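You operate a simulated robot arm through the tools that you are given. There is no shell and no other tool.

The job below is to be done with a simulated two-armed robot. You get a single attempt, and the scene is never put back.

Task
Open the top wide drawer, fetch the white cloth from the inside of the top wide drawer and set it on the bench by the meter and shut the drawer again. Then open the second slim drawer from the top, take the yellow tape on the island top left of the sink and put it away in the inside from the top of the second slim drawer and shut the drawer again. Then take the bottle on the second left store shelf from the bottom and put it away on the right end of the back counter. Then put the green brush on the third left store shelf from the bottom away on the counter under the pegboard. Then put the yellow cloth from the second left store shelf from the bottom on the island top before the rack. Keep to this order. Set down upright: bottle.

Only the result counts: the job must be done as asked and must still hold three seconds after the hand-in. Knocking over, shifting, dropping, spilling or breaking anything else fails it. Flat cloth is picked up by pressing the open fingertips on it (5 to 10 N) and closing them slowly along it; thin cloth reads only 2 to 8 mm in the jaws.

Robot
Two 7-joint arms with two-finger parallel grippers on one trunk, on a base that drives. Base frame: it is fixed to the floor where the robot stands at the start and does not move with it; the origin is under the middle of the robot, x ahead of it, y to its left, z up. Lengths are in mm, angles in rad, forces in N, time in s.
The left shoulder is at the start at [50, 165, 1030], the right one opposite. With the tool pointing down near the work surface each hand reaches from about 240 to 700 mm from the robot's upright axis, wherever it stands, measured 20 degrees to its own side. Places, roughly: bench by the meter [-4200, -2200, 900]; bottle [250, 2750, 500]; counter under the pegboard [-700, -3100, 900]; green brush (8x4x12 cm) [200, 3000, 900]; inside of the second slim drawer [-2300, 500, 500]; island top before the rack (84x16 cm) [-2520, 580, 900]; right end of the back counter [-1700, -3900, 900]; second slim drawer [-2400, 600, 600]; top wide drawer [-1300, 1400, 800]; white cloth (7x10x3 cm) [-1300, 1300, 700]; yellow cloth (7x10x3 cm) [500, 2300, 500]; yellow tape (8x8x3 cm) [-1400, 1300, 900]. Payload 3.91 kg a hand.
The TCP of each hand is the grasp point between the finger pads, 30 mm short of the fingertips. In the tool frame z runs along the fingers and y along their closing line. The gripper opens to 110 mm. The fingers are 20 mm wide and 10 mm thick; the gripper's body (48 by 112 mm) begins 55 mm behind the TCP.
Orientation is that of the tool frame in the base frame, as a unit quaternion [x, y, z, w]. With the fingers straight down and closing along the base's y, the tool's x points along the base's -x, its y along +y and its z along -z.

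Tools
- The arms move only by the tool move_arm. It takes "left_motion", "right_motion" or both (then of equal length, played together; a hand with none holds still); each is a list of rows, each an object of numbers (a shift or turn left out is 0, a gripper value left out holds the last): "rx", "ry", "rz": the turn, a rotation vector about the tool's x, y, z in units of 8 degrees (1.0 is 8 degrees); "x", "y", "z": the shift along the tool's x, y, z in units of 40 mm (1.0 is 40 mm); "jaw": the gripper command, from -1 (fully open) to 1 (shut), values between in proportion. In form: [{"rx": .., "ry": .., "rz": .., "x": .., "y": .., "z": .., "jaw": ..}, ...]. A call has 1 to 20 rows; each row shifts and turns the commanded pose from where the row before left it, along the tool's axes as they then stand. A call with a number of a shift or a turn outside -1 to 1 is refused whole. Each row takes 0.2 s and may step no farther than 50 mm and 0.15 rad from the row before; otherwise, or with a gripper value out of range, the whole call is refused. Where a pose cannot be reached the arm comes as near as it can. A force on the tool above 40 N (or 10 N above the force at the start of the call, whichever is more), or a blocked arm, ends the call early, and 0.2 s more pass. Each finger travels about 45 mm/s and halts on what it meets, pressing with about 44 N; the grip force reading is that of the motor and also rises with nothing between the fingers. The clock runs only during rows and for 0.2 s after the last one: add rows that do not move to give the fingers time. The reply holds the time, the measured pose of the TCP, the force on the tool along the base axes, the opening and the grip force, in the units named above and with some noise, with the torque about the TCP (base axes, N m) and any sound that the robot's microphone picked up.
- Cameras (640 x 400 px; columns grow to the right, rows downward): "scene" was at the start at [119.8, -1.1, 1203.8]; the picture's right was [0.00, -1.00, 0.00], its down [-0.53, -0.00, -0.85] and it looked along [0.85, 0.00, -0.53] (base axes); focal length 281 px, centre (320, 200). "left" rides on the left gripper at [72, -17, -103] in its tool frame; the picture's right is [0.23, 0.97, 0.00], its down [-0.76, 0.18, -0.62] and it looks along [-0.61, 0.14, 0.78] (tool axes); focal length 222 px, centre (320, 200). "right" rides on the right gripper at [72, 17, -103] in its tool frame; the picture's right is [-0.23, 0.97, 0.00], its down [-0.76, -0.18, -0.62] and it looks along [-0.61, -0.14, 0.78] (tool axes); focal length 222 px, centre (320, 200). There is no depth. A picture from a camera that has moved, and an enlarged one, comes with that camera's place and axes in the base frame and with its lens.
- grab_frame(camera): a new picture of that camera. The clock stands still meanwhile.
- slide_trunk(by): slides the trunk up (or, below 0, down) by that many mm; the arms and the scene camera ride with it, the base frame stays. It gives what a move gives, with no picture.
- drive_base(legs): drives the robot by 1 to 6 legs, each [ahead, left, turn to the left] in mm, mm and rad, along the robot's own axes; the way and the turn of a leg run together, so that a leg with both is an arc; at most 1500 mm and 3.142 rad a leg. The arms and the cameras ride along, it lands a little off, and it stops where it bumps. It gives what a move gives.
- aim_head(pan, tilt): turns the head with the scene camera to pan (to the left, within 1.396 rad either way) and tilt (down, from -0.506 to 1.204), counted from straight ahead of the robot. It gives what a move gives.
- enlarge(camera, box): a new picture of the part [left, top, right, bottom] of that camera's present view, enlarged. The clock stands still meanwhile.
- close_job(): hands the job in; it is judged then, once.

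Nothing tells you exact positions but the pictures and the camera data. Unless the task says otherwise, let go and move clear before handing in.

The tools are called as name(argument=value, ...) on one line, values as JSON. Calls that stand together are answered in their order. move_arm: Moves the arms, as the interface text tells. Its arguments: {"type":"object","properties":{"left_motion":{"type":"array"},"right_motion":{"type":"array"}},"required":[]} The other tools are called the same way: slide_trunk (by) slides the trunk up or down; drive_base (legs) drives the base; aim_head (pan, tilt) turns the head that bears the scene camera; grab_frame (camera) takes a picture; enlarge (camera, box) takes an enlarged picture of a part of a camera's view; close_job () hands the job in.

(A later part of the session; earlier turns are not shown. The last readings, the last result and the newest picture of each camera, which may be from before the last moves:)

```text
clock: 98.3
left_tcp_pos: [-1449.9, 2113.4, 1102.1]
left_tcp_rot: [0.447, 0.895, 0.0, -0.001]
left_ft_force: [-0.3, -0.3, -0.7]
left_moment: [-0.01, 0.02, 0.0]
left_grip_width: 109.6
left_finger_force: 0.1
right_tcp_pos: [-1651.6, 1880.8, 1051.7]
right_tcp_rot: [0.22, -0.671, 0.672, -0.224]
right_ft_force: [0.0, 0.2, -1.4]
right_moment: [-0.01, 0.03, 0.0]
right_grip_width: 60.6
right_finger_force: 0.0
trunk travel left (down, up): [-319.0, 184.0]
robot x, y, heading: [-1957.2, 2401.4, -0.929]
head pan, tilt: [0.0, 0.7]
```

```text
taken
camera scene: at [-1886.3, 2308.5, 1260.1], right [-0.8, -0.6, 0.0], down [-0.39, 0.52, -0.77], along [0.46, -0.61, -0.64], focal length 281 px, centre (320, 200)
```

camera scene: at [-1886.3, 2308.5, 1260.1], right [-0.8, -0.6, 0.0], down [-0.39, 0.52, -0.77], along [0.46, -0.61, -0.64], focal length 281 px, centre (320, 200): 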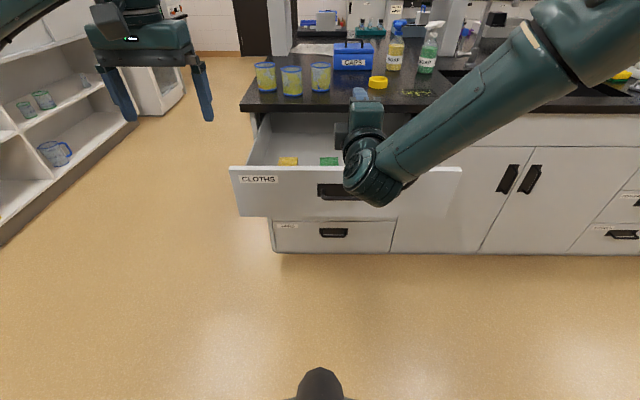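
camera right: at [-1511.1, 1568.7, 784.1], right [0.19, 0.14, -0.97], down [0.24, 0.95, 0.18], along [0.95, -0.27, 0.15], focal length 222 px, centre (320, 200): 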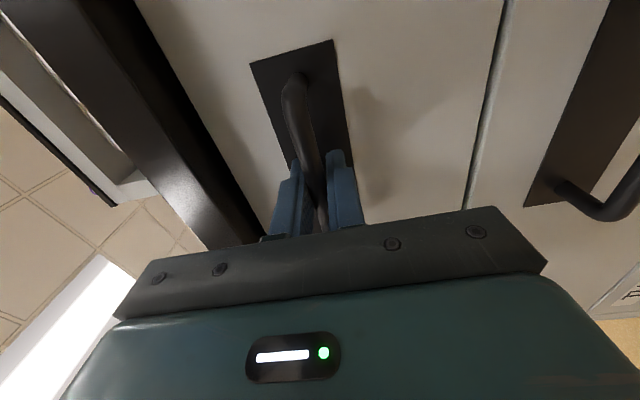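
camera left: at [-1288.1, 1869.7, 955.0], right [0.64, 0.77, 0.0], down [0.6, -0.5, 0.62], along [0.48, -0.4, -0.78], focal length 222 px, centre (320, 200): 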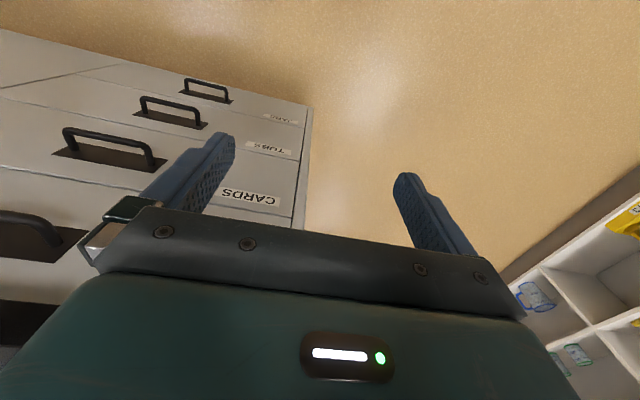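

Two cloths (yellow and green) are visible in the drawer; the white one is probably hidden behind my right arm. I'll move that arm aside and turn it back to pointing down.

move_arm(right_motion=[{"x": 0.8, "rx": -0.577, "ry": 0.577, "rz": 0.577}, {"rx": -0.577, "ry": 0.577, "rz": 0.577}, {"rx": -0.577, "ry": 0.577, "rz": 0.577}, {"rx": -0.577, "ry": 0.577, "rz": 0.577}, {"rx": -0.577, "ry": 0.577, "rz": 0.577}, {"rx": -0.577, "ry": 0.577, "rz": 0.577}, {"rx": -0.577, "ry": 0.577, "rz": 0.577}, {"rx": -0.577, "ry": 0.577, "rz": 0.577}, {"rx": -0.577, "ry": 0.577, "rz": 0.577}, {"rx": -0.577, "ry": 0.577, "rz": 0.577}, {"rx": -0.577, "ry": 0.577, "rz": 0.577}, {"rx": -0.577, "ry": 0.577, "rz": 0.577}, {"rx": -0.577, "ry": 0.577, "rz": 0.577}, {"rx": -0.577, "ry": 0.577, "rz": 0.577}, {"rx": -0.577, "ry": 0.577, "rz": 0.577}])

grab_frame(camera="scene")

```text
clock: 101.5
left_tcp_pos: [-1449.1, 2114.7, 1102.3]
left_tcp_rot: [0.447, 0.894, -0.001, 0.0]
left_ft_force: [0.3, 0.5, -0.3]
left_moment: [0.02, 0.01, 0.01]
left_grip_width: 109.7
left_finger_force: 0.1
right_tcp_pos: [-1676.3, 1861.4, 1049.5]
right_tcp_rot: [0.45, 0.893, 0.004, 0.002]
right_ft_force: [0.8, 0.1, 0.2]
right_moment: [0.02, -0.01, 0.02]
right_grip_width: 60.5
right_finger_force: 0.1
trunk travel left (down, up): [-319.0, 184.0]
robot x, y, heading: [-1952.3, 2399.6, -0.929]
head pan, tilt: [0.0, 0.7]
```

```text
taken
camera scene: at [-1886.3, 2308.3, 1260.0], right [-0.8, -0.6, 0.0], down [-0.39, 0.52, -0.76], along [0.46, -0.61, -0.64], focal length 281 px, centre (320, 200)
```

scene: 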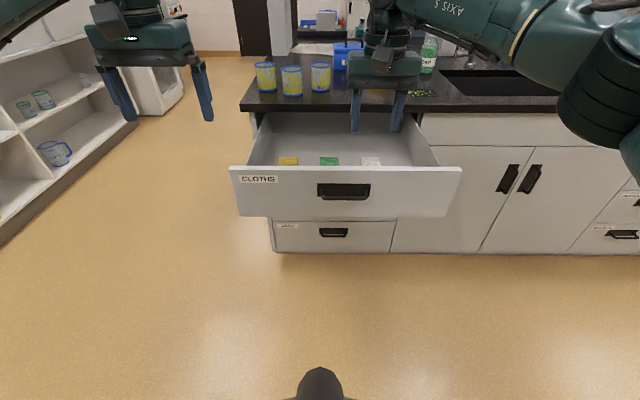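

The three folded cloths are visible: yellow, green and white, with white on the right. Before driving in closer, I'll look down to check my own base's extent against the open drawer.

aim_head(pan=0, tilt=1.2)

grab_frame(camera="scene")

```text
clock: 102.4
left_tcp_pos: [-1448.5, 2114.6, 1101.8]
left_tcp_rot: [0.447, 0.894, 0.0, 0.0]
left_ft_force: [0.1, 0.3, 0.2]
left_moment: [0.01, 0.0, 0.0]
left_grip_width: 110.0
left_finger_force: 0.1
right_tcp_pos: [-1677.4, 1862.3, 1050.7]
right_tcp_rot: [0.449, 0.893, 0.002, 0.002]
right_ft_force: [-0.4, -0.1, 0.0]
right_moment: [0.04, -0.01, -0.01]
right_grip_width: 60.4
right_finger_force: 0.1
trunk travel left (down, up): [-319.0, 184.0]
robot x, y, heading: [-1954.6, 2400.2, -0.927]
head pan, tilt: [0.0, 1.201]
```

```text
taken
camera scene: at [-1903.6, 2331.7, 1224.1], right [-0.8, -0.6, 0.0], down [-0.56, 0.75, -0.36], along [0.22, -0.29, -0.93], focal length 281 px, centre (320, 200)
```

scene: 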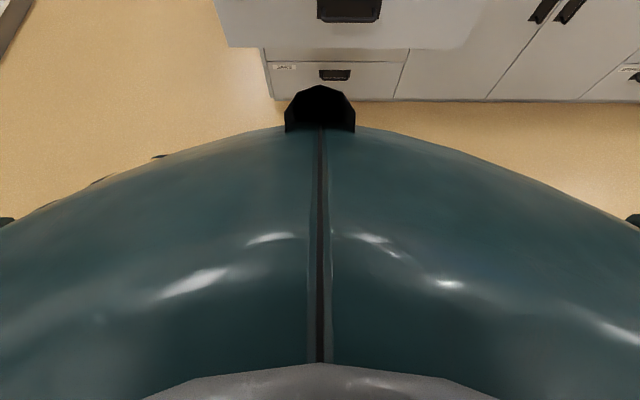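

The torso front is about 250–300 mm ahead of the axis. I'll drive 320 mm forward, which leaves the handle about 360 mm ahead of me and brings the cloth within reach.

drive_base(legs=[[200, 0, 0]])

grab_frame(camera="scene")

```text
clock: 104.0
left_tcp_pos: [-1330.5, 1953.6, 1101.3]
left_tcp_rot: [0.448, 0.894, -0.001, 0.0]
left_ft_force: [0.2, -0.4, 0.3]
left_moment: [0.01, 0.02, -0.02]
left_grip_width: 110.1
left_finger_force: 0.0
right_tcp_pos: [-1559.4, 1702.2, 1051.4]
right_tcp_rot: [0.45, 0.893, 0.003, 0.003]
right_ft_force: [0.8, -0.7, 0.2]
right_moment: [0.06, 0.01, -0.02]
right_grip_width: 60.2
right_finger_force: 0.0
trunk travel left (down, up): [-319.0, 184.0]
robot x, y, heading: [-1835.7, 2243.0, -0.933]
head pan, tilt: [0.0, 1.201]
```

```text
taken
camera scene: at [-1785.1, 2172.3, 1224.0], right [-0.8, -0.6, 0.0], down [-0.56, 0.75, -0.36], along [0.22, -0.29, -0.93], focal length 281 px, centre (320, 200)
```

scene: 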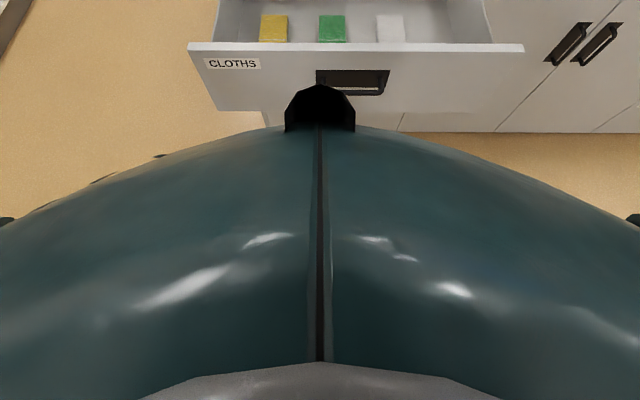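

The black nose is just part of the neck close to the camera, so the torso radius is only about 200 mm. I'll drive 130 mm more and look with the right wrist camera.

drive_base(legs=[[130, 0, 0]])

grab_frame(camera="scene")

grab_frame(camera="right")

```text
clock: 105.3
left_tcp_pos: [-1253.9, 1849.8, 1101.7]
left_tcp_rot: [0.449, 0.894, -0.001, 0.0]
left_ft_force: [-0.3, 0.0, -0.2]
left_moment: [0.0, 0.02, -0.01]
left_grip_width: 110.2
left_finger_force: 0.1
right_tcp_pos: [-1483.5, 1597.8, 1050.8]
right_tcp_rot: [0.45, 0.893, 0.003, 0.002]
right_ft_force: [-0.5, 0.9, 0.1]
right_moment: [0.0, -0.04, 0.03]
right_grip_width: 60.4
right_finger_force: 0.0
trunk travel left (down, up): [-319.0, 184.0]
robot x, y, heading: [-1762.5, 2139.6, -0.926]
head pan, tilt: [0.0, 1.201]
```

```text
taken
camera scene: at [-1708.1, 2068.5, 1224.0], right [-0.8, -0.6, 0.0], down [-0.56, 0.75, -0.36], along [0.22, -0.29, -0.93], focal length 281 px, centre (320, 200)
```

scene: 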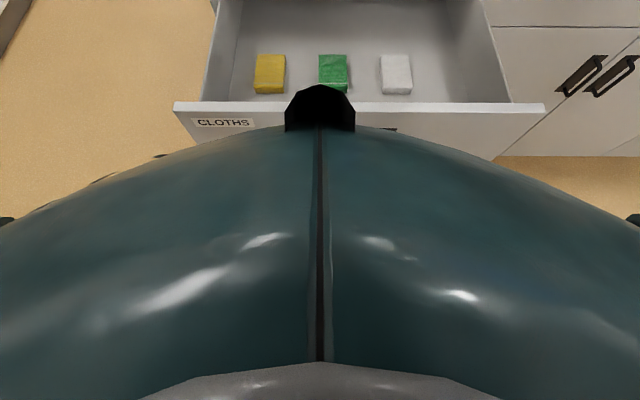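

```text
taken
camera right: at [-1513.6, 1666.4, 1153.7], right [0.92, 0.4, 0.01], down [0.31, -0.72, 0.62], along [0.25, -0.57, -0.78], focal length 222 px, centre (320, 200)
```

right: 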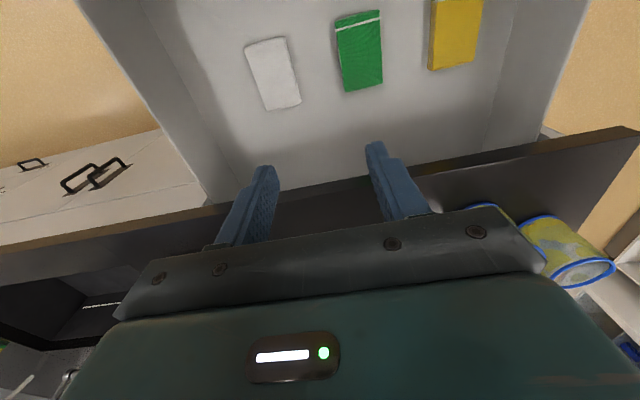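

The white cloth is at about [-1553, 1588], with its top near z 770 and the drawer floor near 742. I'll move the right hand over it with open jaws, come partway down and check.

move_arm(right_motion=[{"x": 0.42, "y": -0.77, "jaw": -1}, {"x": 0.42, "y": -0.77}, {"z": 0.95}, {"z": 0.95}, {"z": 0.95}, {"z": 0.95}, {}])

grab_frame(camera="right")

aim_head(pan=-0.2, tilt=0.95)

grab_frame(camera="scene")

```text
clock: 106.9
left_tcp_pos: [-1253.9, 1850.4, 1102.2]
left_tcp_rot: [0.449, 0.894, 0.0, 0.0]
left_ft_force: [0.5, 0.3, -0.2]
left_moment: [-0.03, 0.05, -0.03]
left_grip_width: 109.8
left_finger_force: 0.2
right_tcp_pos: [-1552.6, 1589.4, 896.7]
right_tcp_rot: [0.452, 0.892, 0.004, 0.003]
right_ft_force: [0.5, -0.8, -0.7]
right_moment: [-0.03, 0.0, 0.0]
right_grip_width: 110.2
right_finger_force: 0.0
trunk travel left (down, up): [-319.0, 184.0]
robot x, y, heading: [-1756.5, 2140.9, -0.938]
head pan, tilt: [0.0, 1.201]
```

```text
taken
camera right: at [-1582.0, 1657.5, 1000.2], right [0.92, 0.4, 0.01], down [0.3, -0.72, 0.62], along [0.25, -0.57, -0.78], focal length 222 px, centre (320, 200)
```

right: 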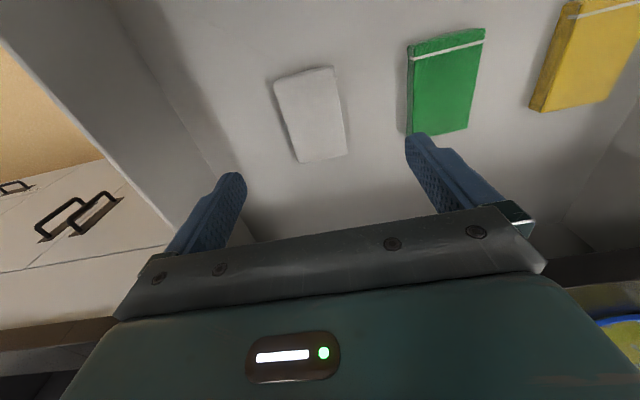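

```text
clock: 107.7
left_tcp_pos: [-1254.6, 1850.0, 1101.8]
left_tcp_rot: [0.449, 0.894, 0.0, 0.0]
left_ft_force: [0.8, 0.4, -0.1]
left_moment: [0.03, 0.02, 0.02]
left_grip_width: 109.8
left_finger_force: 0.1
right_tcp_pos: [-1552.3, 1589.4, 896.9]
right_tcp_rot: [0.45, 0.893, 0.003, 0.003]
right_ft_force: [0.1, 0.0, 0.1]
right_moment: [0.0, 0.02, -0.01]
right_grip_width: 110.2
right_finger_force: 0.1
trunk travel left (down, up): [-319.0, 184.0]
robot x, y, heading: [-1759.9, 2139.0, -0.93]
head pan, tilt: [-0.201, 0.949]
```

```text
taken
camera scene: at [-1711.0, 2048.1, 1240.2], right [-0.91, -0.42, 0.0], down [-0.35, 0.74, -0.58], along [0.25, -0.53, -0.81], focal length 281 px, centre (320, 200)
```

scene: 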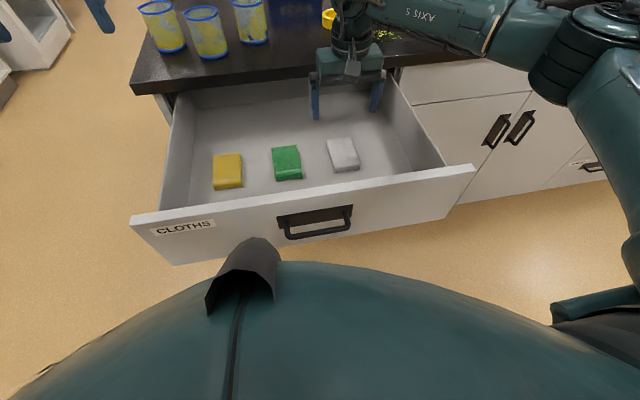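

The refined cloth centre is [-1554, 1580] with its top near z 751, so the drawer floor is near 722. I'll centre over it with about 98 mm of opening and descend in stages.

move_arm(right_motion=[{"x": -0.165, "y": -0.17, "jaw": -0.78}, {"z": 0.9}, {"z": 0.9}, {"z": 0.6}, {}])

grab_frame(camera="right")

enlarge(camera="scene", box=[220, 50, 460, 200])

```text
clock: 108.9
left_tcp_pos: [-1255.1, 1850.7, 1101.1]
left_tcp_rot: [0.448, 0.894, 0.0, -0.001]
left_ft_force: [-0.2, 0.4, 0.7]
left_moment: [-0.03, -0.01, 0.0]
left_grip_width: 110.0
left_finger_force: 0.0
right_tcp_pos: [-1553.3, 1581.1, 802.6]
right_tcp_rot: [0.451, 0.893, 0.003, 0.002]
right_ft_force: [-0.3, 0.7, -0.9]
right_moment: [0.03, 0.0, 0.01]
right_grip_width: 97.7
right_finger_force: 0.0
trunk travel left (down, up): [-319.0, 184.0]
robot x, y, heading: [-1759.2, 2142.3, -0.932]
head pan, tilt: [-0.201, 0.949]
```

```text
taken
camera right: at [-1583.2, 1648.5, 904.9], right [0.92, 0.4, 0.01], down [0.3, -0.72, 0.62], along [0.25, -0.57, -0.78], focal length 222 px, centre (320, 200)
```

right: 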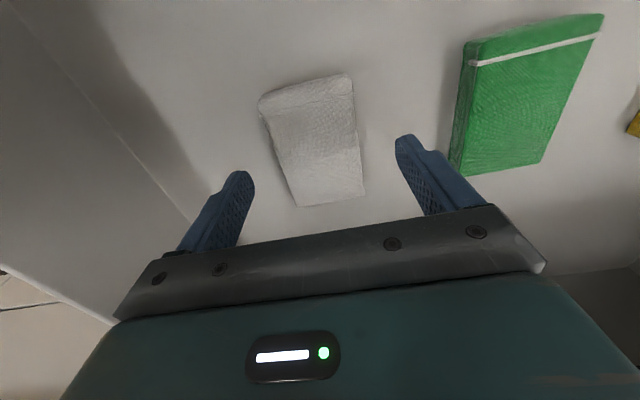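

```text
2.67 times, centred on (340, 125) of scene
camera zoom: at [-1711.0, 2048.1, 1240.3], right [-0.91, -0.42, 0.0], down [-0.34, 0.74, -0.58], along [0.25, -0.53, -0.81], focal length 750 px, centre (267, 400)
```

zoom: 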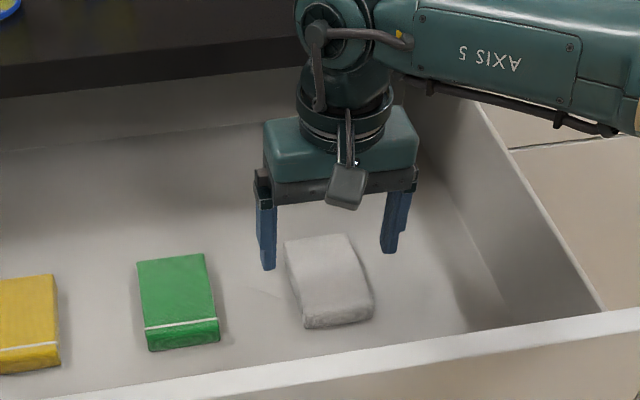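

The hand straddles the cloth. I'll continue down in small steps to just above the drawer floor.

move_arm(right_motion=[{"x": 0.12, "z": 0.4}, {"z": 0.3}, {"z": 0.15}, {}])

grab_frame(camera="right")

enlarge(camera="scene", box=[260, 70, 420, 170])

```text
clock: 109.9
left_tcp_pos: [-1254.1, 1849.6, 1101.9]
left_tcp_rot: [0.449, 0.893, -0.001, 0.001]
left_ft_force: [0.3, 0.2, 0.0]
left_moment: [-0.02, -0.02, -0.01]
left_grip_width: 109.9
left_finger_force: 0.0
right_tcp_pos: [-1555.9, 1584.3, 766.9]
right_tcp_rot: [0.451, 0.892, 0.003, 0.003]
right_ft_force: [0.3, 0.0, 0.5]
right_moment: [-0.03, 0.01, -0.05]
right_grip_width: 97.8
right_finger_force: 0.1
trunk travel left (down, up): [-319.0, 184.0]
robot x, y, heading: [-1760.4, 2139.2, -0.931]
head pan, tilt: [-0.201, 0.949]
```

```text
taken
camera right: at [-1585.9, 1652.3, 870.8], right [0.92, 0.4, 0.01], down [0.3, -0.72, 0.62], along [0.25, -0.57, -0.78], focal length 222 px, centre (320, 200)
```

right: 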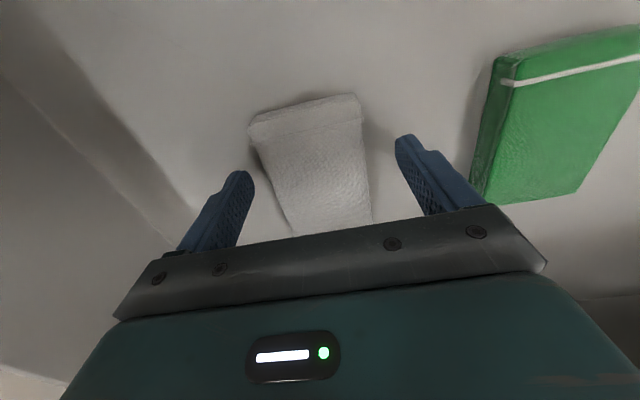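

```text
4.00 times, centred on (340, 120) of scene
camera zoom: at [-1711.0, 2048.1, 1240.3], right [-0.91, -0.42, 0.0], down [-0.34, 0.74, -0.58], along [0.25, -0.53, -0.81], focal length 1124 px, centre (240, 520)
```

zoom: 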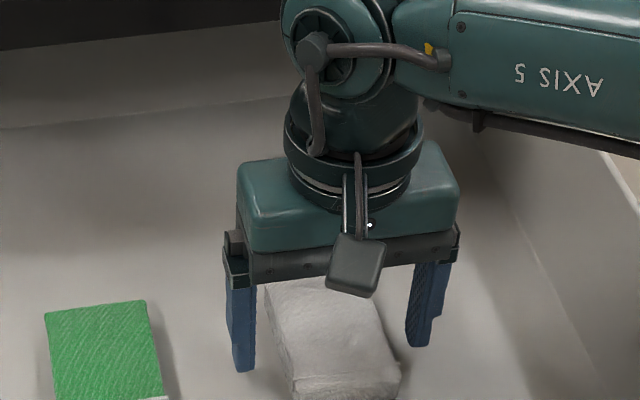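

The fingers straddle it cleanly. I'll go a bit lower and close slowly.

move_arm(right_motion=[{"z": 0.15}, {"z": 0.1}, {"jaw": -0.6}, {"jaw": -0.45}, {"jaw": -0.3}, {"jaw": -0.2}, {"jaw": -0.1}])

grab_frame(camera="right")

```text
clock: 111.5
left_tcp_pos: [-1255.4, 1851.3, 1103.2]
left_tcp_rot: [0.449, 0.894, 0.001, 0.0]
left_ft_force: [-0.1, -1.0, 0.7]
left_moment: [-0.01, 0.02, -0.02]
left_grip_width: 110.2
left_finger_force: 0.1
right_tcp_pos: [-1555.6, 1583.5, 757.2]
right_tcp_rot: [0.451, 0.893, 0.003, 0.003]
right_ft_force: [-2.1, -2.2, 3.5]
right_moment: [-0.11, 0.22, 0.01]
right_grip_width: 63.8
right_finger_force: 30.1
trunk travel left (down, up): [-319.0, 184.0]
robot x, y, heading: [-1764.4, 2138.0, -0.931]
head pan, tilt: [-0.201, 0.949]
```

```text
taken
camera right: at [-1585.7, 1652.2, 861.4], right [0.92, 0.4, 0.01], down [0.3, -0.72, 0.62], along [0.25, -0.57, -0.78], focal length 222 px, centre (320, 200)
```

right: 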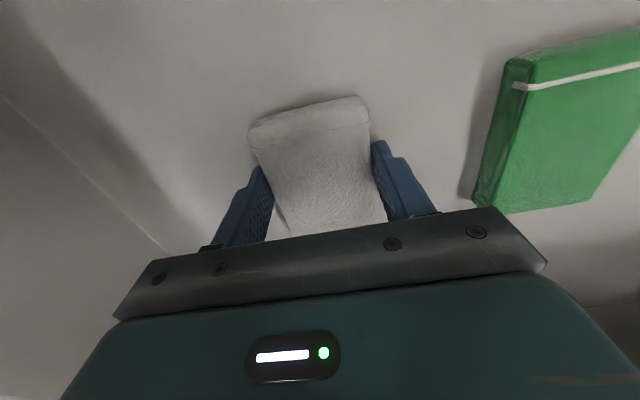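

The cloth resists at about 64 mm, so it grips as a folded block. I'll firm the grip and lift straight up.

move_arm(right_motion=[{"jaw": 0.1}, {"jaw": 0.3}, {"z": -0.3}, {"z": -0.6}, {"z": -0.8}, {"z": -0.9}, {"z": -0.9}, {"z": -0.9}, {"z": -0.9}])

grab_frame(camera="right")

grab_frame(camera="scene")

```text
clock: 113.5
left_tcp_pos: [-1255.1, 1850.1, 1103.4]
left_tcp_rot: [0.448, 0.894, 0.0, 0.0]
left_ft_force: [0.4, 0.1, -0.5]
left_moment: [0.01, 0.02, -0.01]
left_grip_width: 110.2
left_finger_force: 0.1
right_tcp_pos: [-1557.6, 1584.6, 970.7]
right_tcp_rot: [0.45, 0.893, 0.002, 0.002]
right_ft_force: [0.0, -0.5, 0.7]
right_moment: [0.02, 0.02, 0.01]
right_grip_width: 38.6
right_finger_force: 0.0
trunk travel left (down, up): [-319.0, 184.0]
robot x, y, heading: [-1755.0, 2135.1, -0.926]
head pan, tilt: [-0.201, 0.949]
```

```text
taken
camera right: at [-1587.5, 1652.4, 1073.8], right [0.92, 0.4, 0.01], down [0.31, -0.72, 0.62], along [0.25, -0.57, -0.78], focal length 222 px, centre (320, 200)
```

right: 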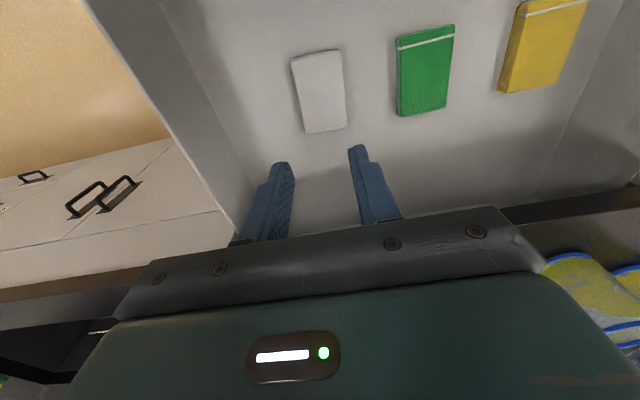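

```text
taken
camera scene: at [-1711.0, 2048.3, 1240.3], right [-0.91, -0.42, 0.0], down [-0.34, 0.74, -0.58], along [0.25, -0.53, -0.81], focal length 281 px, centre (320, 200)
```

scene: 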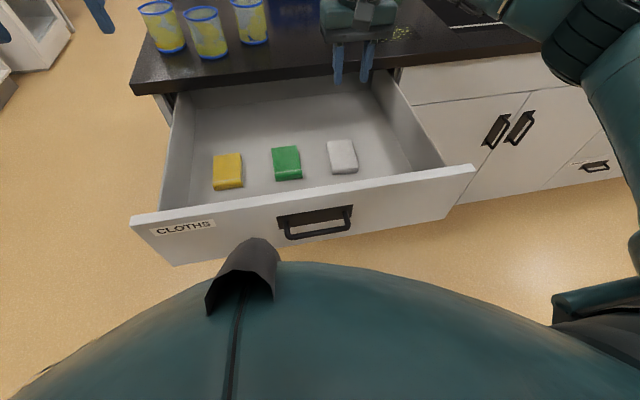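

The grip slipped off and the cloth still lies in the drawer. I'll take a closer look at it before trying again.

enlarge(camera="right", box=[260, 20, 460, 145])

enlarge(camera="scene", box=[200, 110, 400, 235])

```text
3.20 times, centred on (360, 82) of right
camera zoom: at [-1587.5, 1652.4, 1073.8], right [0.92, 0.4, 0.01], down [0.31, -0.72, 0.62], along [0.25, -0.57, -0.78], focal length 711 px, centre (192, 576)
```

zoom: 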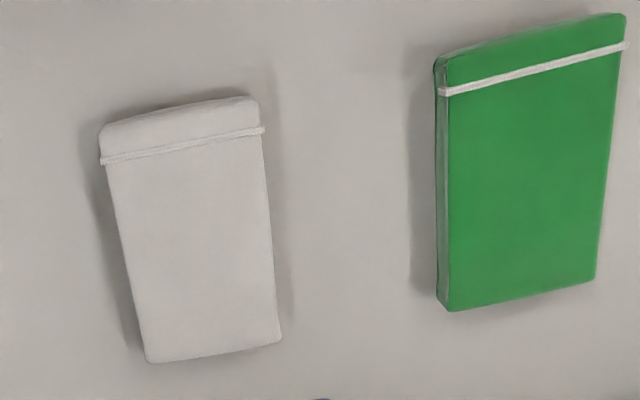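

```text
3.20 times, centred on (300, 172) of scene
camera zoom: at [-1711.0, 2048.3, 1240.3], right [-0.91, -0.42, 0.0], down [-0.34, 0.74, -0.58], along [0.25, -0.53, -0.81], focal length 900 px, centre (384, 288)
```

zoom: 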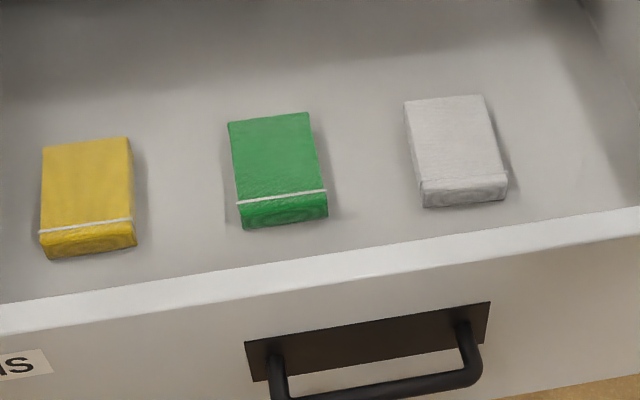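

The cloth is in the same place at [-1554, 1585]. I'll try again, going down until the tips just touch the drawer floor, then closing fully and waiting before a slow lift.

move_arm(right_motion=[{"jaw": -0.8}, {"jaw": -0.8}, {"x": 0.05, "y": -0.05, "z": 0.9}, {"z": 0.9}, {"z": 0.9}, {"z": 0.9}, {"z": 0.9}, {"z": 0.6}, {"z": 0.2}, {}])

```text
clock: 115.7
left_tcp_pos: [-1255.8, 1850.7, 1101.8]
left_tcp_rot: [0.449, 0.894, 0.0, 0.0]
left_ft_force: [0.3, -0.6, 1.0]
left_moment: [-0.02, -0.01, 0.03]
left_grip_width: 110.2
left_finger_force: 0.1
right_tcp_pos: [-1560.0, 1584.9, 758.0]
right_tcp_rot: [0.451, 0.892, 0.002, 0.002]
right_ft_force: [-0.4, 0.8, 3.1]
right_moment: [-0.01, 0.14, -0.06]
right_grip_width: 99.2
right_finger_force: 0.2
trunk travel left (down, up): [-319.0, 184.0]
robot x, y, heading: [-1761.2, 2140.5, -0.931]
head pan, tilt: [-0.201, 0.949]
```

move_arm(right_motion=[{"z": 0.1}, {}])

grab_frame(camera="right")

enlarge(camera="scene", box=[280, 80, 410, 180])

```text
clock: 116.3
left_tcp_pos: [-1254.8, 1850.9, 1103.8]
left_tcp_rot: [0.448, 0.894, -0.001, 0.001]
left_ft_force: [-0.4, -0.5, -0.3]
left_moment: [-0.02, -0.02, 0.0]
left_grip_width: 109.7
left_finger_force: 0.0
right_tcp_pos: [-1558.0, 1584.1, 758.6]
right_tcp_rot: [0.451, 0.892, 0.001, 0.005]
right_ft_force: [-0.5, -2.7, 23.6]
right_moment: [-0.67, 1.24, 0.0]
right_grip_width: 99.8
right_finger_force: 0.8
trunk travel left (down, up): [-319.0, 184.0]
robot x, y, heading: [-1762.2, 2138.3, -0.929]
head pan, tilt: [-0.201, 0.949]
```

```text
taken
camera right: at [-1588.3, 1652.9, 861.0], right [0.92, 0.4, 0.01], down [0.3, -0.72, 0.63], along [0.26, -0.57, -0.78], focal length 222 px, centre (320, 200)
```

right: 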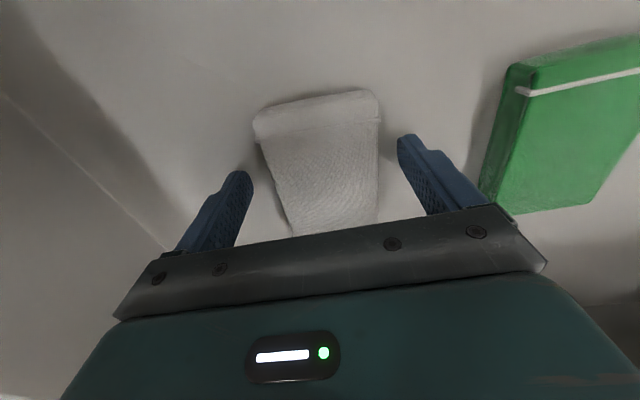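

```text
4.00 times, centred on (345, 130) of scene
camera zoom: at [-1711.6, 2050.0, 1240.8], right [-0.91, -0.42, 0.0], down [-0.34, 0.74, -0.58], along [0.25, -0.53, -0.81], focal length 1124 px, centre (220, 480)
```

zoom: 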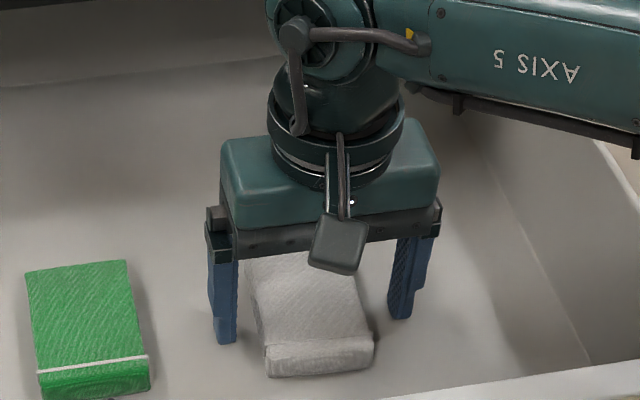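

The tips touch the drawer floor at this height (floor at about z 728). I'll ease up 3 mm and close gradually, watching the width.

move_arm(right_motion=[{"z": -0.13}, {"jaw": -0.5}, {"jaw": -0.3}, {"jaw": -0.2}, {"jaw": -0.1}, {"jaw": 0.0}, {"jaw": 0.0}, {"jaw": 0.0}])

grab_frame(camera="right")

```text
clock: 118.1
left_tcp_pos: [-1254.9, 1850.3, 1102.8]
left_tcp_rot: [0.449, 0.894, -0.001, 0.0]
left_ft_force: [0.0, -0.4, -0.5]
left_moment: [0.01, 0.01, 0.05]
left_grip_width: 110.3
left_finger_force: 0.1
right_tcp_pos: [-1558.0, 1585.4, 759.0]
right_tcp_rot: [0.451, 0.893, 0.003, 0.001]
right_ft_force: [0.4, 1.7, 0.5]
right_moment: [-0.02, -0.02, 0.02]
right_grip_width: 64.0
right_finger_force: 44.3
trunk travel left (down, up): [-319.0, 184.0]
robot x, y, heading: [-1760.5, 2138.4, -0.929]
head pan, tilt: [-0.201, 0.949]
```

```text
taken
camera right: at [-1588.7, 1652.9, 862.9], right [0.92, 0.4, 0.01], down [0.3, -0.72, 0.62], along [0.25, -0.57, -0.78], focal length 222 px, centre (320, 200)
```

right: 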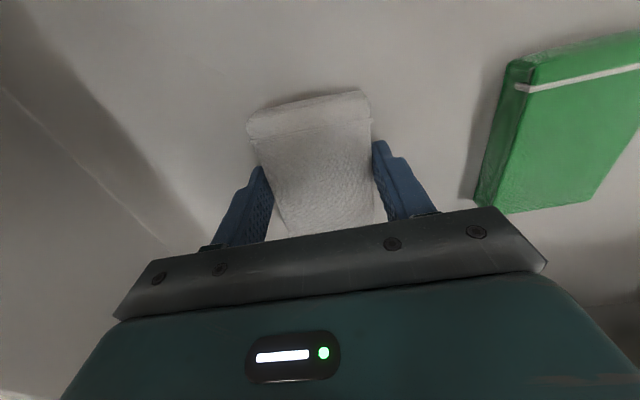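

The jaws hold 64 mm at 44 N. I'll lift slowly now and check.

move_arm(right_motion=[{"jaw": 1}, {"z": -0.1}, {"z": -0.1}, {"z": -0.1}, {"z": -0.1}, {}])

grab_frame(camera="right")

enlarge(camera="scene", box=[280, 80, 410, 180])

```text
clock: 119.5
left_tcp_pos: [-1254.3, 1849.1, 1102.4]
left_tcp_rot: [0.449, 0.893, 0.0, 0.0]
left_ft_force: [-0.9, 0.6, 0.2]
left_moment: [0.0, 0.0, -0.01]
left_grip_width: 109.8
left_finger_force: 0.1
right_tcp_pos: [-1557.7, 1584.6, 774.7]
right_tcp_rot: [0.449, 0.893, 0.002, 0.002]
right_ft_force: [0.5, 0.6, -0.6]
right_moment: [-0.01, 0.03, -0.01]
right_grip_width: 63.8
right_finger_force: 43.7
trunk travel left (down, up): [-319.0, 184.0]
robot x, y, heading: [-1759.2, 2140.7, -0.927]
head pan, tilt: [-0.201, 0.949]
```

```text
taken
camera right: at [-1588.7, 1653.2, 878.7], right [0.92, 0.4, 0.01], down [0.31, -0.72, 0.62], along [0.25, -0.57, -0.78], focal length 222 px, centre (320, 200)
```

right: 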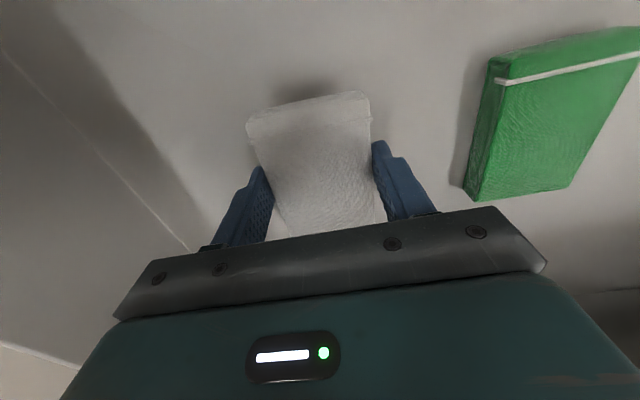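

```text
4.00 times, centred on (345, 130) of scene
camera zoom: at [-1711.0, 2048.1, 1240.3], right [-0.91, -0.42, 0.0], down [-0.34, 0.74, -0.58], along [0.25, -0.53, -0.81], focal length 1124 px, centre (220, 480)
```

zoom: 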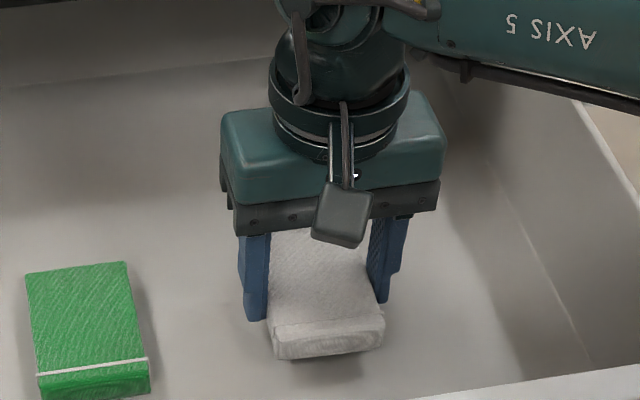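

The cloth is coming up with the hand. I'll keep lifting steadily with the jaws commanded fully shut.

move_arm(right_motion=[{"z": -0.3, "jaw": 1}, {"z": -0.4}, {"z": -0.5}, {"z": -0.5}, {"z": -0.5}, {"z": -0.5}, {"z": -0.5}, {"z": -0.5}, {"z": -0.5}, {"z": -0.5}, {"z": -0.5}, {"z": -0.5}])

grab_frame(camera="right")

grab_frame(camera="scene")

```text
clock: 122.1
left_tcp_pos: [-1253.7, 1851.4, 1102.4]
left_tcp_rot: [0.448, 0.894, 0.0, 0.0]
left_ft_force: [0.0, -0.2, 0.5]
left_moment: [0.02, -0.01, -0.01]
left_grip_width: 110.1
left_finger_force: 0.1
right_tcp_pos: [-1559.7, 1584.0, 1003.6]
right_tcp_rot: [0.45, 0.893, 0.003, 0.002]
right_ft_force: [0.1, -0.4, -0.3]
right_moment: [0.0, 0.05, 0.01]
right_grip_width: 63.5
right_finger_force: 44.1
trunk travel left (down, up): [-319.0, 184.0]
robot x, y, heading: [-1759.9, 2134.7, -0.937]
head pan, tilt: [-0.201, 0.949]
```

```text
taken
camera right: at [-1590.0, 1652.1, 1107.4], right [0.92, 0.4, 0.01], down [0.3, -0.72, 0.62], along [0.25, -0.57, -0.78], focal length 222 px, centre (320, 200)
```

right: 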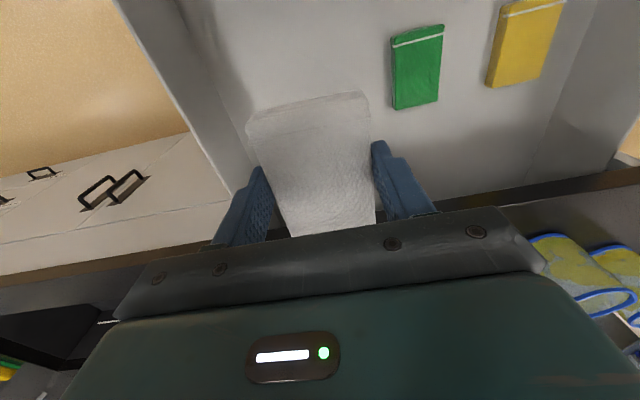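

```text
taken
camera scene: at [-1711.0, 2048.2, 1240.3], right [-0.91, -0.42, 0.0], down [-0.34, 0.74, -0.58], along [0.25, -0.53, -0.81], focal length 281 px, centre (320, 200)
```

scene: 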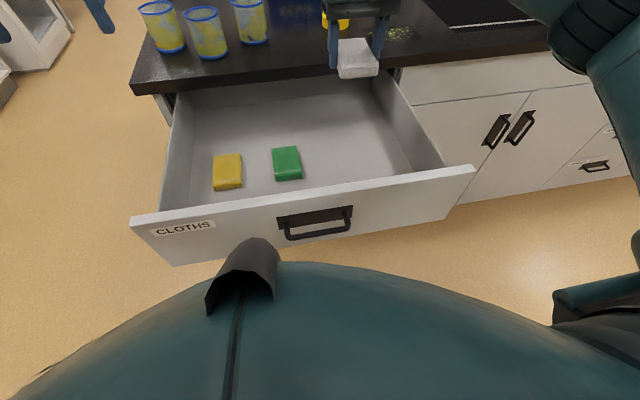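

I have the white cloth securely. To keep strictly to the order I'll first set it on the bench by the meter, then come back and shut the drawer. I'll back away and look toward the bench.

drive_base(legs=[[-600, 0, 0]])

aim_head(pan=-1.2, tilt=0.25)

grab_frame(camera="scene")

aim_head(pan=-0.5, tilt=0.3)

grab_frame(camera="scene")

```text
clock: 125.5
left_tcp_pos: [-1609.9, 2328.9, 1102.2]
left_tcp_rot: [0.447, 0.895, 0.0, 0.0]
left_ft_force: [-0.1, 0.2, -0.5]
left_moment: [0.0, 0.0, -0.02]
left_grip_width: 109.8
left_finger_force: 0.0
right_tcp_pos: [-1913.3, 2062.1, 1004.3]
right_tcp_rot: [0.45, 0.893, 0.002, 0.002]
right_ft_force: [0.4, -0.1, -0.5]
right_moment: [-0.01, 0.0, 0.03]
right_grip_width: 63.9
right_finger_force: 44.2
trunk travel left (down, up): [-319.0, 184.0]
robot x, y, heading: [-2116.5, 2623.5, -0.927]
head pan, tilt: [-0.201, 0.949]
```

```text
clock: 126.7
left_tcp_pos: [-1609.4, 2328.0, 1101.7]
left_tcp_rot: [0.447, 0.895, 0.0, 0.0]
left_ft_force: [-0.1, -0.9, -0.2]
left_moment: [-0.03, 0.0, -0.02]
left_grip_width: 110.1
left_finger_force: 0.0
right_tcp_pos: [-1914.0, 2062.0, 1003.3]
right_tcp_rot: [0.449, 0.894, 0.002, 0.002]
right_ft_force: [0.2, -0.2, -0.9]
right_moment: [0.01, 0.01, 0.0]
right_grip_width: 63.7
right_finger_force: 43.6
trunk travel left (down, up): [-319.0, 184.0]
robot x, y, heading: [-2115.2, 2614.3, -0.933]
head pan, tilt: [-1.201, 0.25]
```

```text
taken
camera scene: at [-2146.7, 2512.3, 1300.8], right [-0.85, 0.53, 0.0], down [0.13, 0.21, -0.97], along [-0.51, -0.82, -0.25], focal length 281 px, centre (320, 200)
```

scene: 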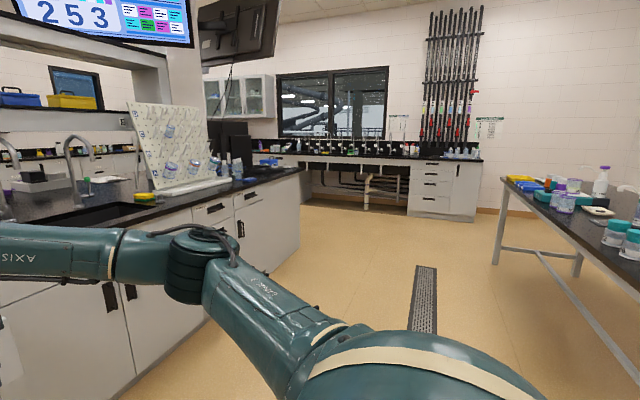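

```text
clock: 127.8
left_tcp_pos: [-1609.0, 2328.5, 1103.0]
left_tcp_rot: [0.447, 0.894, 0.0, 0.0]
left_ft_force: [-0.2, -0.2, 0.5]
left_moment: [-0.02, 0.0, -0.01]
left_grip_width: 110.0
left_finger_force: 0.0
right_tcp_pos: [-1913.5, 2062.0, 1003.1]
right_tcp_rot: [0.45, 0.893, 0.003, 0.003]
right_ft_force: [0.8, -0.2, -0.1]
right_moment: [0.04, 0.0, -0.01]
right_grip_width: 63.6
right_finger_force: 44.5
trunk travel left (down, up): [-319.0, 184.0]
robot x, y, heading: [-2115.4, 2614.8, -0.933]
head pan, tilt: [-0.499, 0.3]
```

```text
taken
camera scene: at [-2084.1, 2499.1, 1296.2], right [-0.99, -0.14, 0.0], down [-0.04, 0.29, -0.96], along [0.13, -0.95, -0.3], focal length 281 px, centre (320, 200)
```

scene: 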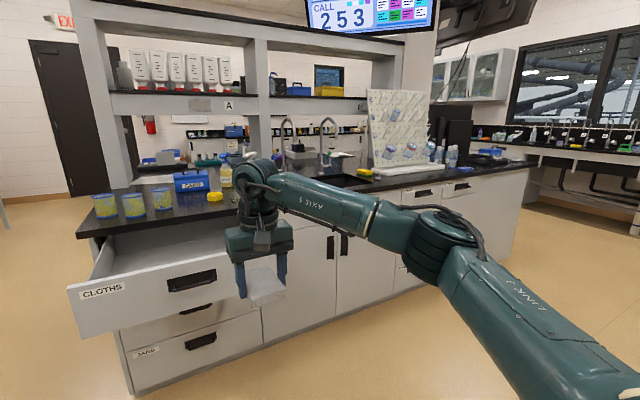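

The bench at the far wall lies past the island's end, beyond the aisle. I'll drive along the island's far side, turn to face that wall, and go past the island end.

drive_base(legs=[[0, -1000, 0], [400, 0, 0], [0, 0, -1.57], [1250, 0, 0], [1250, 0, 0]])

aim_head(pan=0.4, tilt=0.3)

grab_frame(camera="scene")

```text
clock: 154.6
left_tcp_pos: [-4973.1, -298.2, 1102.9]
left_tcp_rot: [0.949, 0.316, 0.0, 0.0]
left_ft_force: [-0.7, -0.4, 0.0]
left_moment: [-0.02, 0.0, -0.01]
left_grip_width: 110.0
left_finger_force: 0.0
right_tcp_pos: [-5240.2, 6.7, 1002.6]
right_tcp_rot: [0.949, 0.314, 0.0, 0.004]
right_ft_force: [0.6, -0.3, -0.2]
right_moment: [-0.02, -0.01, -0.02]
right_grip_width: 63.5
right_finger_force: 44.5
trunk travel left (down, up): [-319.0, 184.0]
robot x, y, heading: [-4685.8, 207.2, -2.498]
head pan, tilt: [-0.499, 0.3]
```

```text
clock: 155.8
left_tcp_pos: [-4973.5, -297.2, 1101.8]
left_tcp_rot: [0.949, 0.317, 0.0, 0.001]
left_ft_force: [-0.4, -0.2, -0.2]
left_moment: [0.02, 0.03, 0.0]
left_grip_width: 110.2
left_finger_force: 0.0
right_tcp_pos: [-5239.5, 7.8, 1004.1]
right_tcp_rot: [0.949, 0.314, 0.0, 0.003]
right_ft_force: [0.0, -0.3, 0.0]
right_moment: [0.0, 0.01, 0.01]
right_grip_width: 63.5
right_finger_force: 43.7
trunk travel left (down, up): [-319.0, 184.0]
robot x, y, heading: [-4686.6, 209.3, -2.499]
head pan, tilt: [0.4, 0.3]
```

```text
taken
camera scene: at [-4755.4, 109.2, 1296.2], right [-0.86, 0.51, 0.0], down [0.15, 0.26, -0.96], along [-0.48, -0.82, -0.3], focal length 281 px, centre (320, 200)
```

scene: 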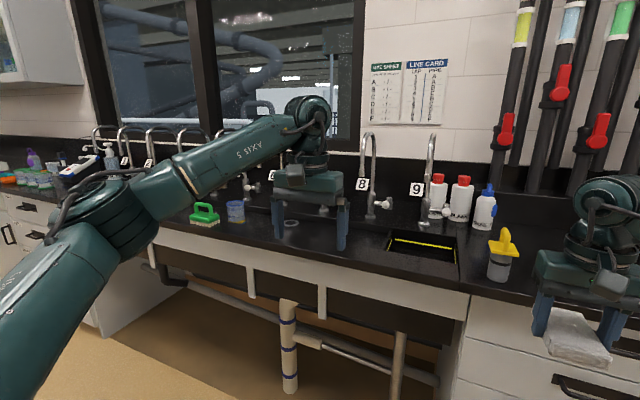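

The wall bench edge is about 800 mm ahead (u ≈ -4450), and my hands are clear of it. I'll drive sideways to the left, along the bench, to the meter.

drive_base(legs=[[0, 1100, 0], [0, 1000, 0]])

aim_head(pan=0.0, tilt=0.4)

grab_frame(camera="scene")

grab_frame(camera="right")

```text
clock: 174.3
left_tcp_pos: [-3716.2, -1963.6, 1102.3]
left_tcp_rot: [0.948, 0.318, 0.0, 0.0]
left_ft_force: [-0.2, 0.2, 0.3]
left_moment: [0.01, -0.06, 0.01]
left_grip_width: 110.1
left_finger_force: 0.0
right_tcp_pos: [-3983.1, -1661.3, 1004.6]
right_tcp_rot: [0.949, 0.314, 0.001, 0.004]
right_ft_force: [0.1, -0.3, -0.4]
right_moment: [0.04, 0.01, -0.02]
right_grip_width: 63.5
right_finger_force: 43.4
trunk travel left (down, up): [-319.0, 184.0]
robot x, y, heading: [-3429.1, -1454.0, -2.501]
head pan, tilt: [0.4, 0.3]
```

```text
clock: 175.2
left_tcp_pos: [-3715.0, -1962.5, 1101.1]
left_tcp_rot: [0.948, 0.317, 0.0, 0.0]
left_ft_force: [-0.3, -0.1, 0.2]
left_moment: [-0.02, -0.03, -0.01]
left_grip_width: 109.7
left_finger_force: 0.0
right_tcp_pos: [-3983.8, -1659.7, 1005.3]
right_tcp_rot: [0.949, 0.315, 0.0, 0.003]
right_ft_force: [-0.1, 0.7, -1.7]
right_moment: [-0.01, -0.02, 0.01]
right_grip_width: 63.4
right_finger_force: 44.2
trunk travel left (down, up): [-319.0, 184.0]
robot x, y, heading: [-3431.6, -1457.3, -2.5]
head pan, tilt: [0.0, 0.4]
```

```text
taken
camera scene: at [-3526.5, -1531.6, 1286.9], right [-0.6, 0.8, 0.0], down [0.31, 0.23, -0.92], along [-0.74, -0.55, -0.39], focal length 281 px, centre (320, 200)
```

scene: 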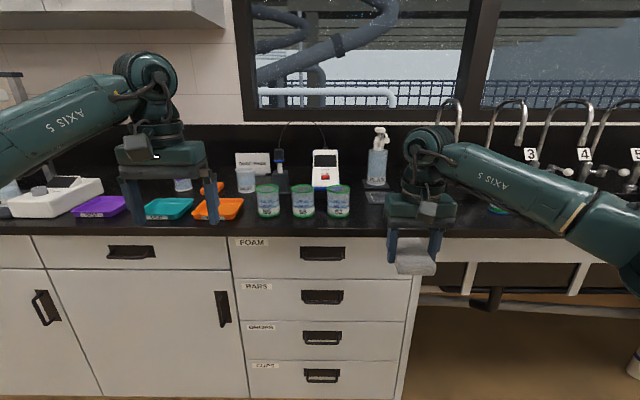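

```text
taken
camera right: at [-3915.7, -1629.7, 1106.9], right [0.4, -0.92, 0.01], down [-0.72, -0.31, 0.62], along [-0.57, -0.26, -0.78], focal length 222 px, centre (320, 200)
```

right: 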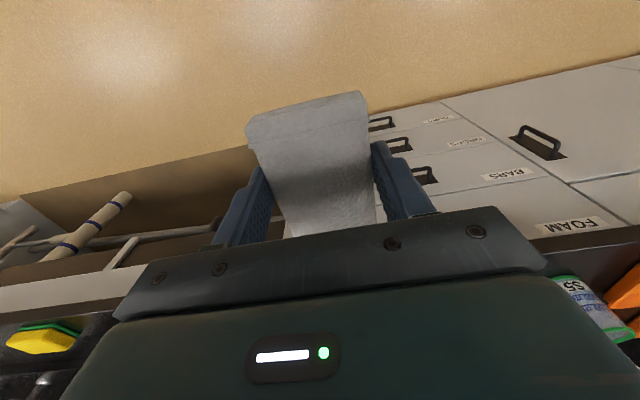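

I see the meter (white and blue handheld) with its probe at the back of the bench, three labelled jars in front, and trays at left. I'll enlarge to pick a free spot.

enlarge(camera="scene", box=[200, 120, 420, 250])

move_arm(left_motion=[{"x": 0.8}, {"x": 0.8}, {"x": 0.8}, {"x": 0.8}, {"x": 0.8}])

```text
2.91 times, centred on (310, 185) of scene
camera zoom: at [-3526.5, -1531.6, 1286.9], right [-0.6, 0.8, 0.0], down [0.31, 0.23, -0.92], along [-0.74, -0.55, -0.39], focal length 818 px, centre (349, 244)
```

zoom: 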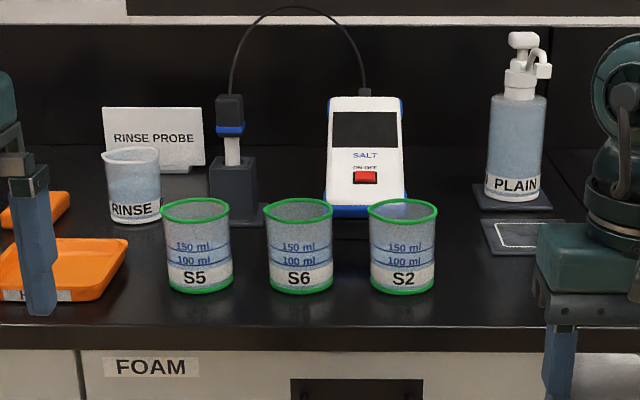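

```text
clock: 176.4
left_tcp_pos: [-3589.2, -1867.1, 1101.4]
left_tcp_rot: [0.948, 0.317, -0.001, 0.001]
left_ft_force: [0.6, 0.6, 0.9]
left_moment: [-0.03, -0.02, -0.01]
left_grip_width: 109.9
left_finger_force: 0.1
right_tcp_pos: [-3983.0, -1660.6, 1003.6]
right_tcp_rot: [0.949, 0.315, 0.0, 0.004]
right_ft_force: [-0.6, 0.7, -0.4]
right_moment: [0.0, -0.03, 0.01]
right_grip_width: 63.6
right_finger_force: 44.3
trunk travel left (down, up): [-319.0, 184.0]
robot x, y, heading: [-3434.4, -1456.4, -2.494]
head pan, tilt: [0.0, 0.4]
```

The free strip is between the beakers (S5/S6) and the meter and probe stand, around u ≈ -4655, v ≈ 745. I'll raise the trunk so the cloth passes well above the beakers, then drive in.

slide_trunk(by=110)

drive_base(legs=[[0, 295, 0], [330, 0, 0]])

aim_head(pan=-0.2, tilt=0.75)

grab_frame(camera="scene")

grab_frame(camera="right")

```text
clock: 177.8
left_tcp_pos: [-3588.6, -1868.1, 1211.9]
left_tcp_rot: [0.948, 0.318, 0.0, 0.001]
left_ft_force: [-1.1, -0.1, 0.4]
left_moment: [0.0, -0.02, 0.02]
left_grip_width: 110.0
left_finger_force: 0.2
right_tcp_pos: [-3984.0, -1660.7, 1114.5]
right_tcp_rot: [0.949, 0.314, -0.001, 0.004]
right_ft_force: [0.6, -0.4, 0.4]
right_moment: [-0.02, 0.03, -0.04]
right_grip_width: 63.4
right_finger_force: 44.3
trunk travel left (down, up): [-429.0, 74.0]
robot x, y, heading: [-3431.8, -1455.4, -2.493]
head pan, tilt: [0.0, 0.4]
```

```text
clock: 182.8
left_tcp_pos: [-3672.5, -2302.2, 1212.2]
left_tcp_rot: [0.948, 0.319, -0.001, 0.0]
left_ft_force: [0.0, 0.4, -0.6]
left_moment: [0.02, -0.01, 0.0]
left_grip_width: 109.7
left_finger_force: 0.0
right_tcp_pos: [-4069.1, -2095.8, 1114.1]
right_tcp_rot: [0.948, 0.317, -0.001, 0.003]
right_ft_force: [-0.8, 0.5, -0.4]
right_moment: [-0.02, -0.04, -0.02]
right_grip_width: 63.4
right_finger_force: 43.4
trunk travel left (down, up): [-429.0, 74.0]
robot x, y, heading: [-3512.9, -1889.7, -2.494]
head pan, tilt: [0.0, 0.4]
```

```text
clock: 183.6
left_tcp_pos: [-3672.4, -2301.7, 1211.6]
left_tcp_rot: [0.948, 0.319, 0.0, 0.0]
left_ft_force: [0.8, 0.7, -0.1]
left_moment: [-0.02, -0.03, 0.01]
left_grip_width: 109.8
left_finger_force: 0.0
right_tcp_pos: [-4067.7, -2095.6, 1113.3]
right_tcp_rot: [0.949, 0.316, 0.0, 0.004]
right_ft_force: [-0.3, 0.1, -0.3]
right_moment: [-0.02, -0.04, -0.01]
right_grip_width: 63.3
right_finger_force: 44.4
trunk travel left (down, up): [-429.0, 74.0]
robot x, y, heading: [-3515.8, -1890.2, -2.501]
head pan, tilt: [-0.201, 0.75]
```

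```text
taken
camera scene: at [-3613.0, -1945.3, 1365.9], right [-0.43, 0.9, 0.0], down [0.61, 0.29, -0.73], along [-0.66, -0.32, -0.68], focal length 281 px, centre (320, 200)
```

scene: 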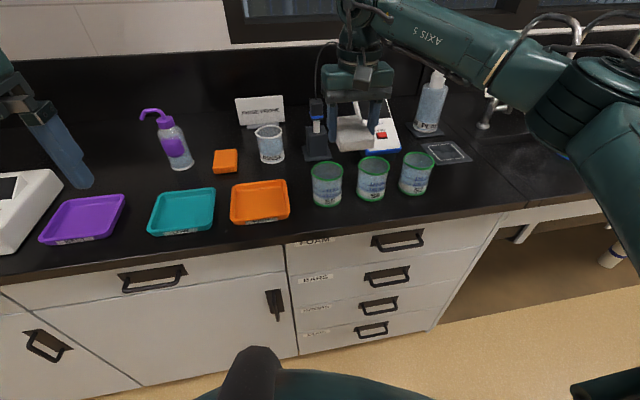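

```text
taken
camera right: at [-4000.9, -2064.9, 1217.0], right [0.4, -0.91, 0.01], down [-0.72, -0.31, 0.62], along [-0.57, -0.26, -0.78], focal length 222 px, centre (320, 200)
```

right: 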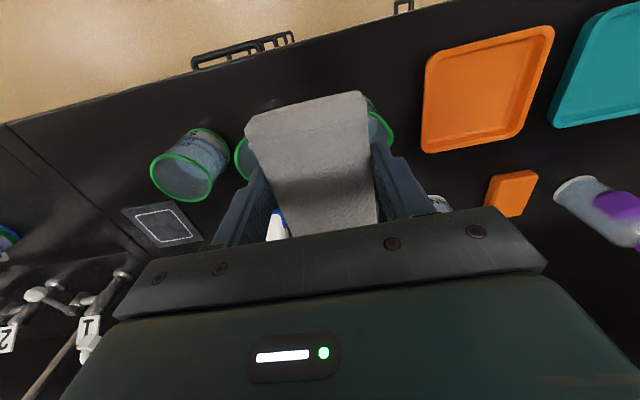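

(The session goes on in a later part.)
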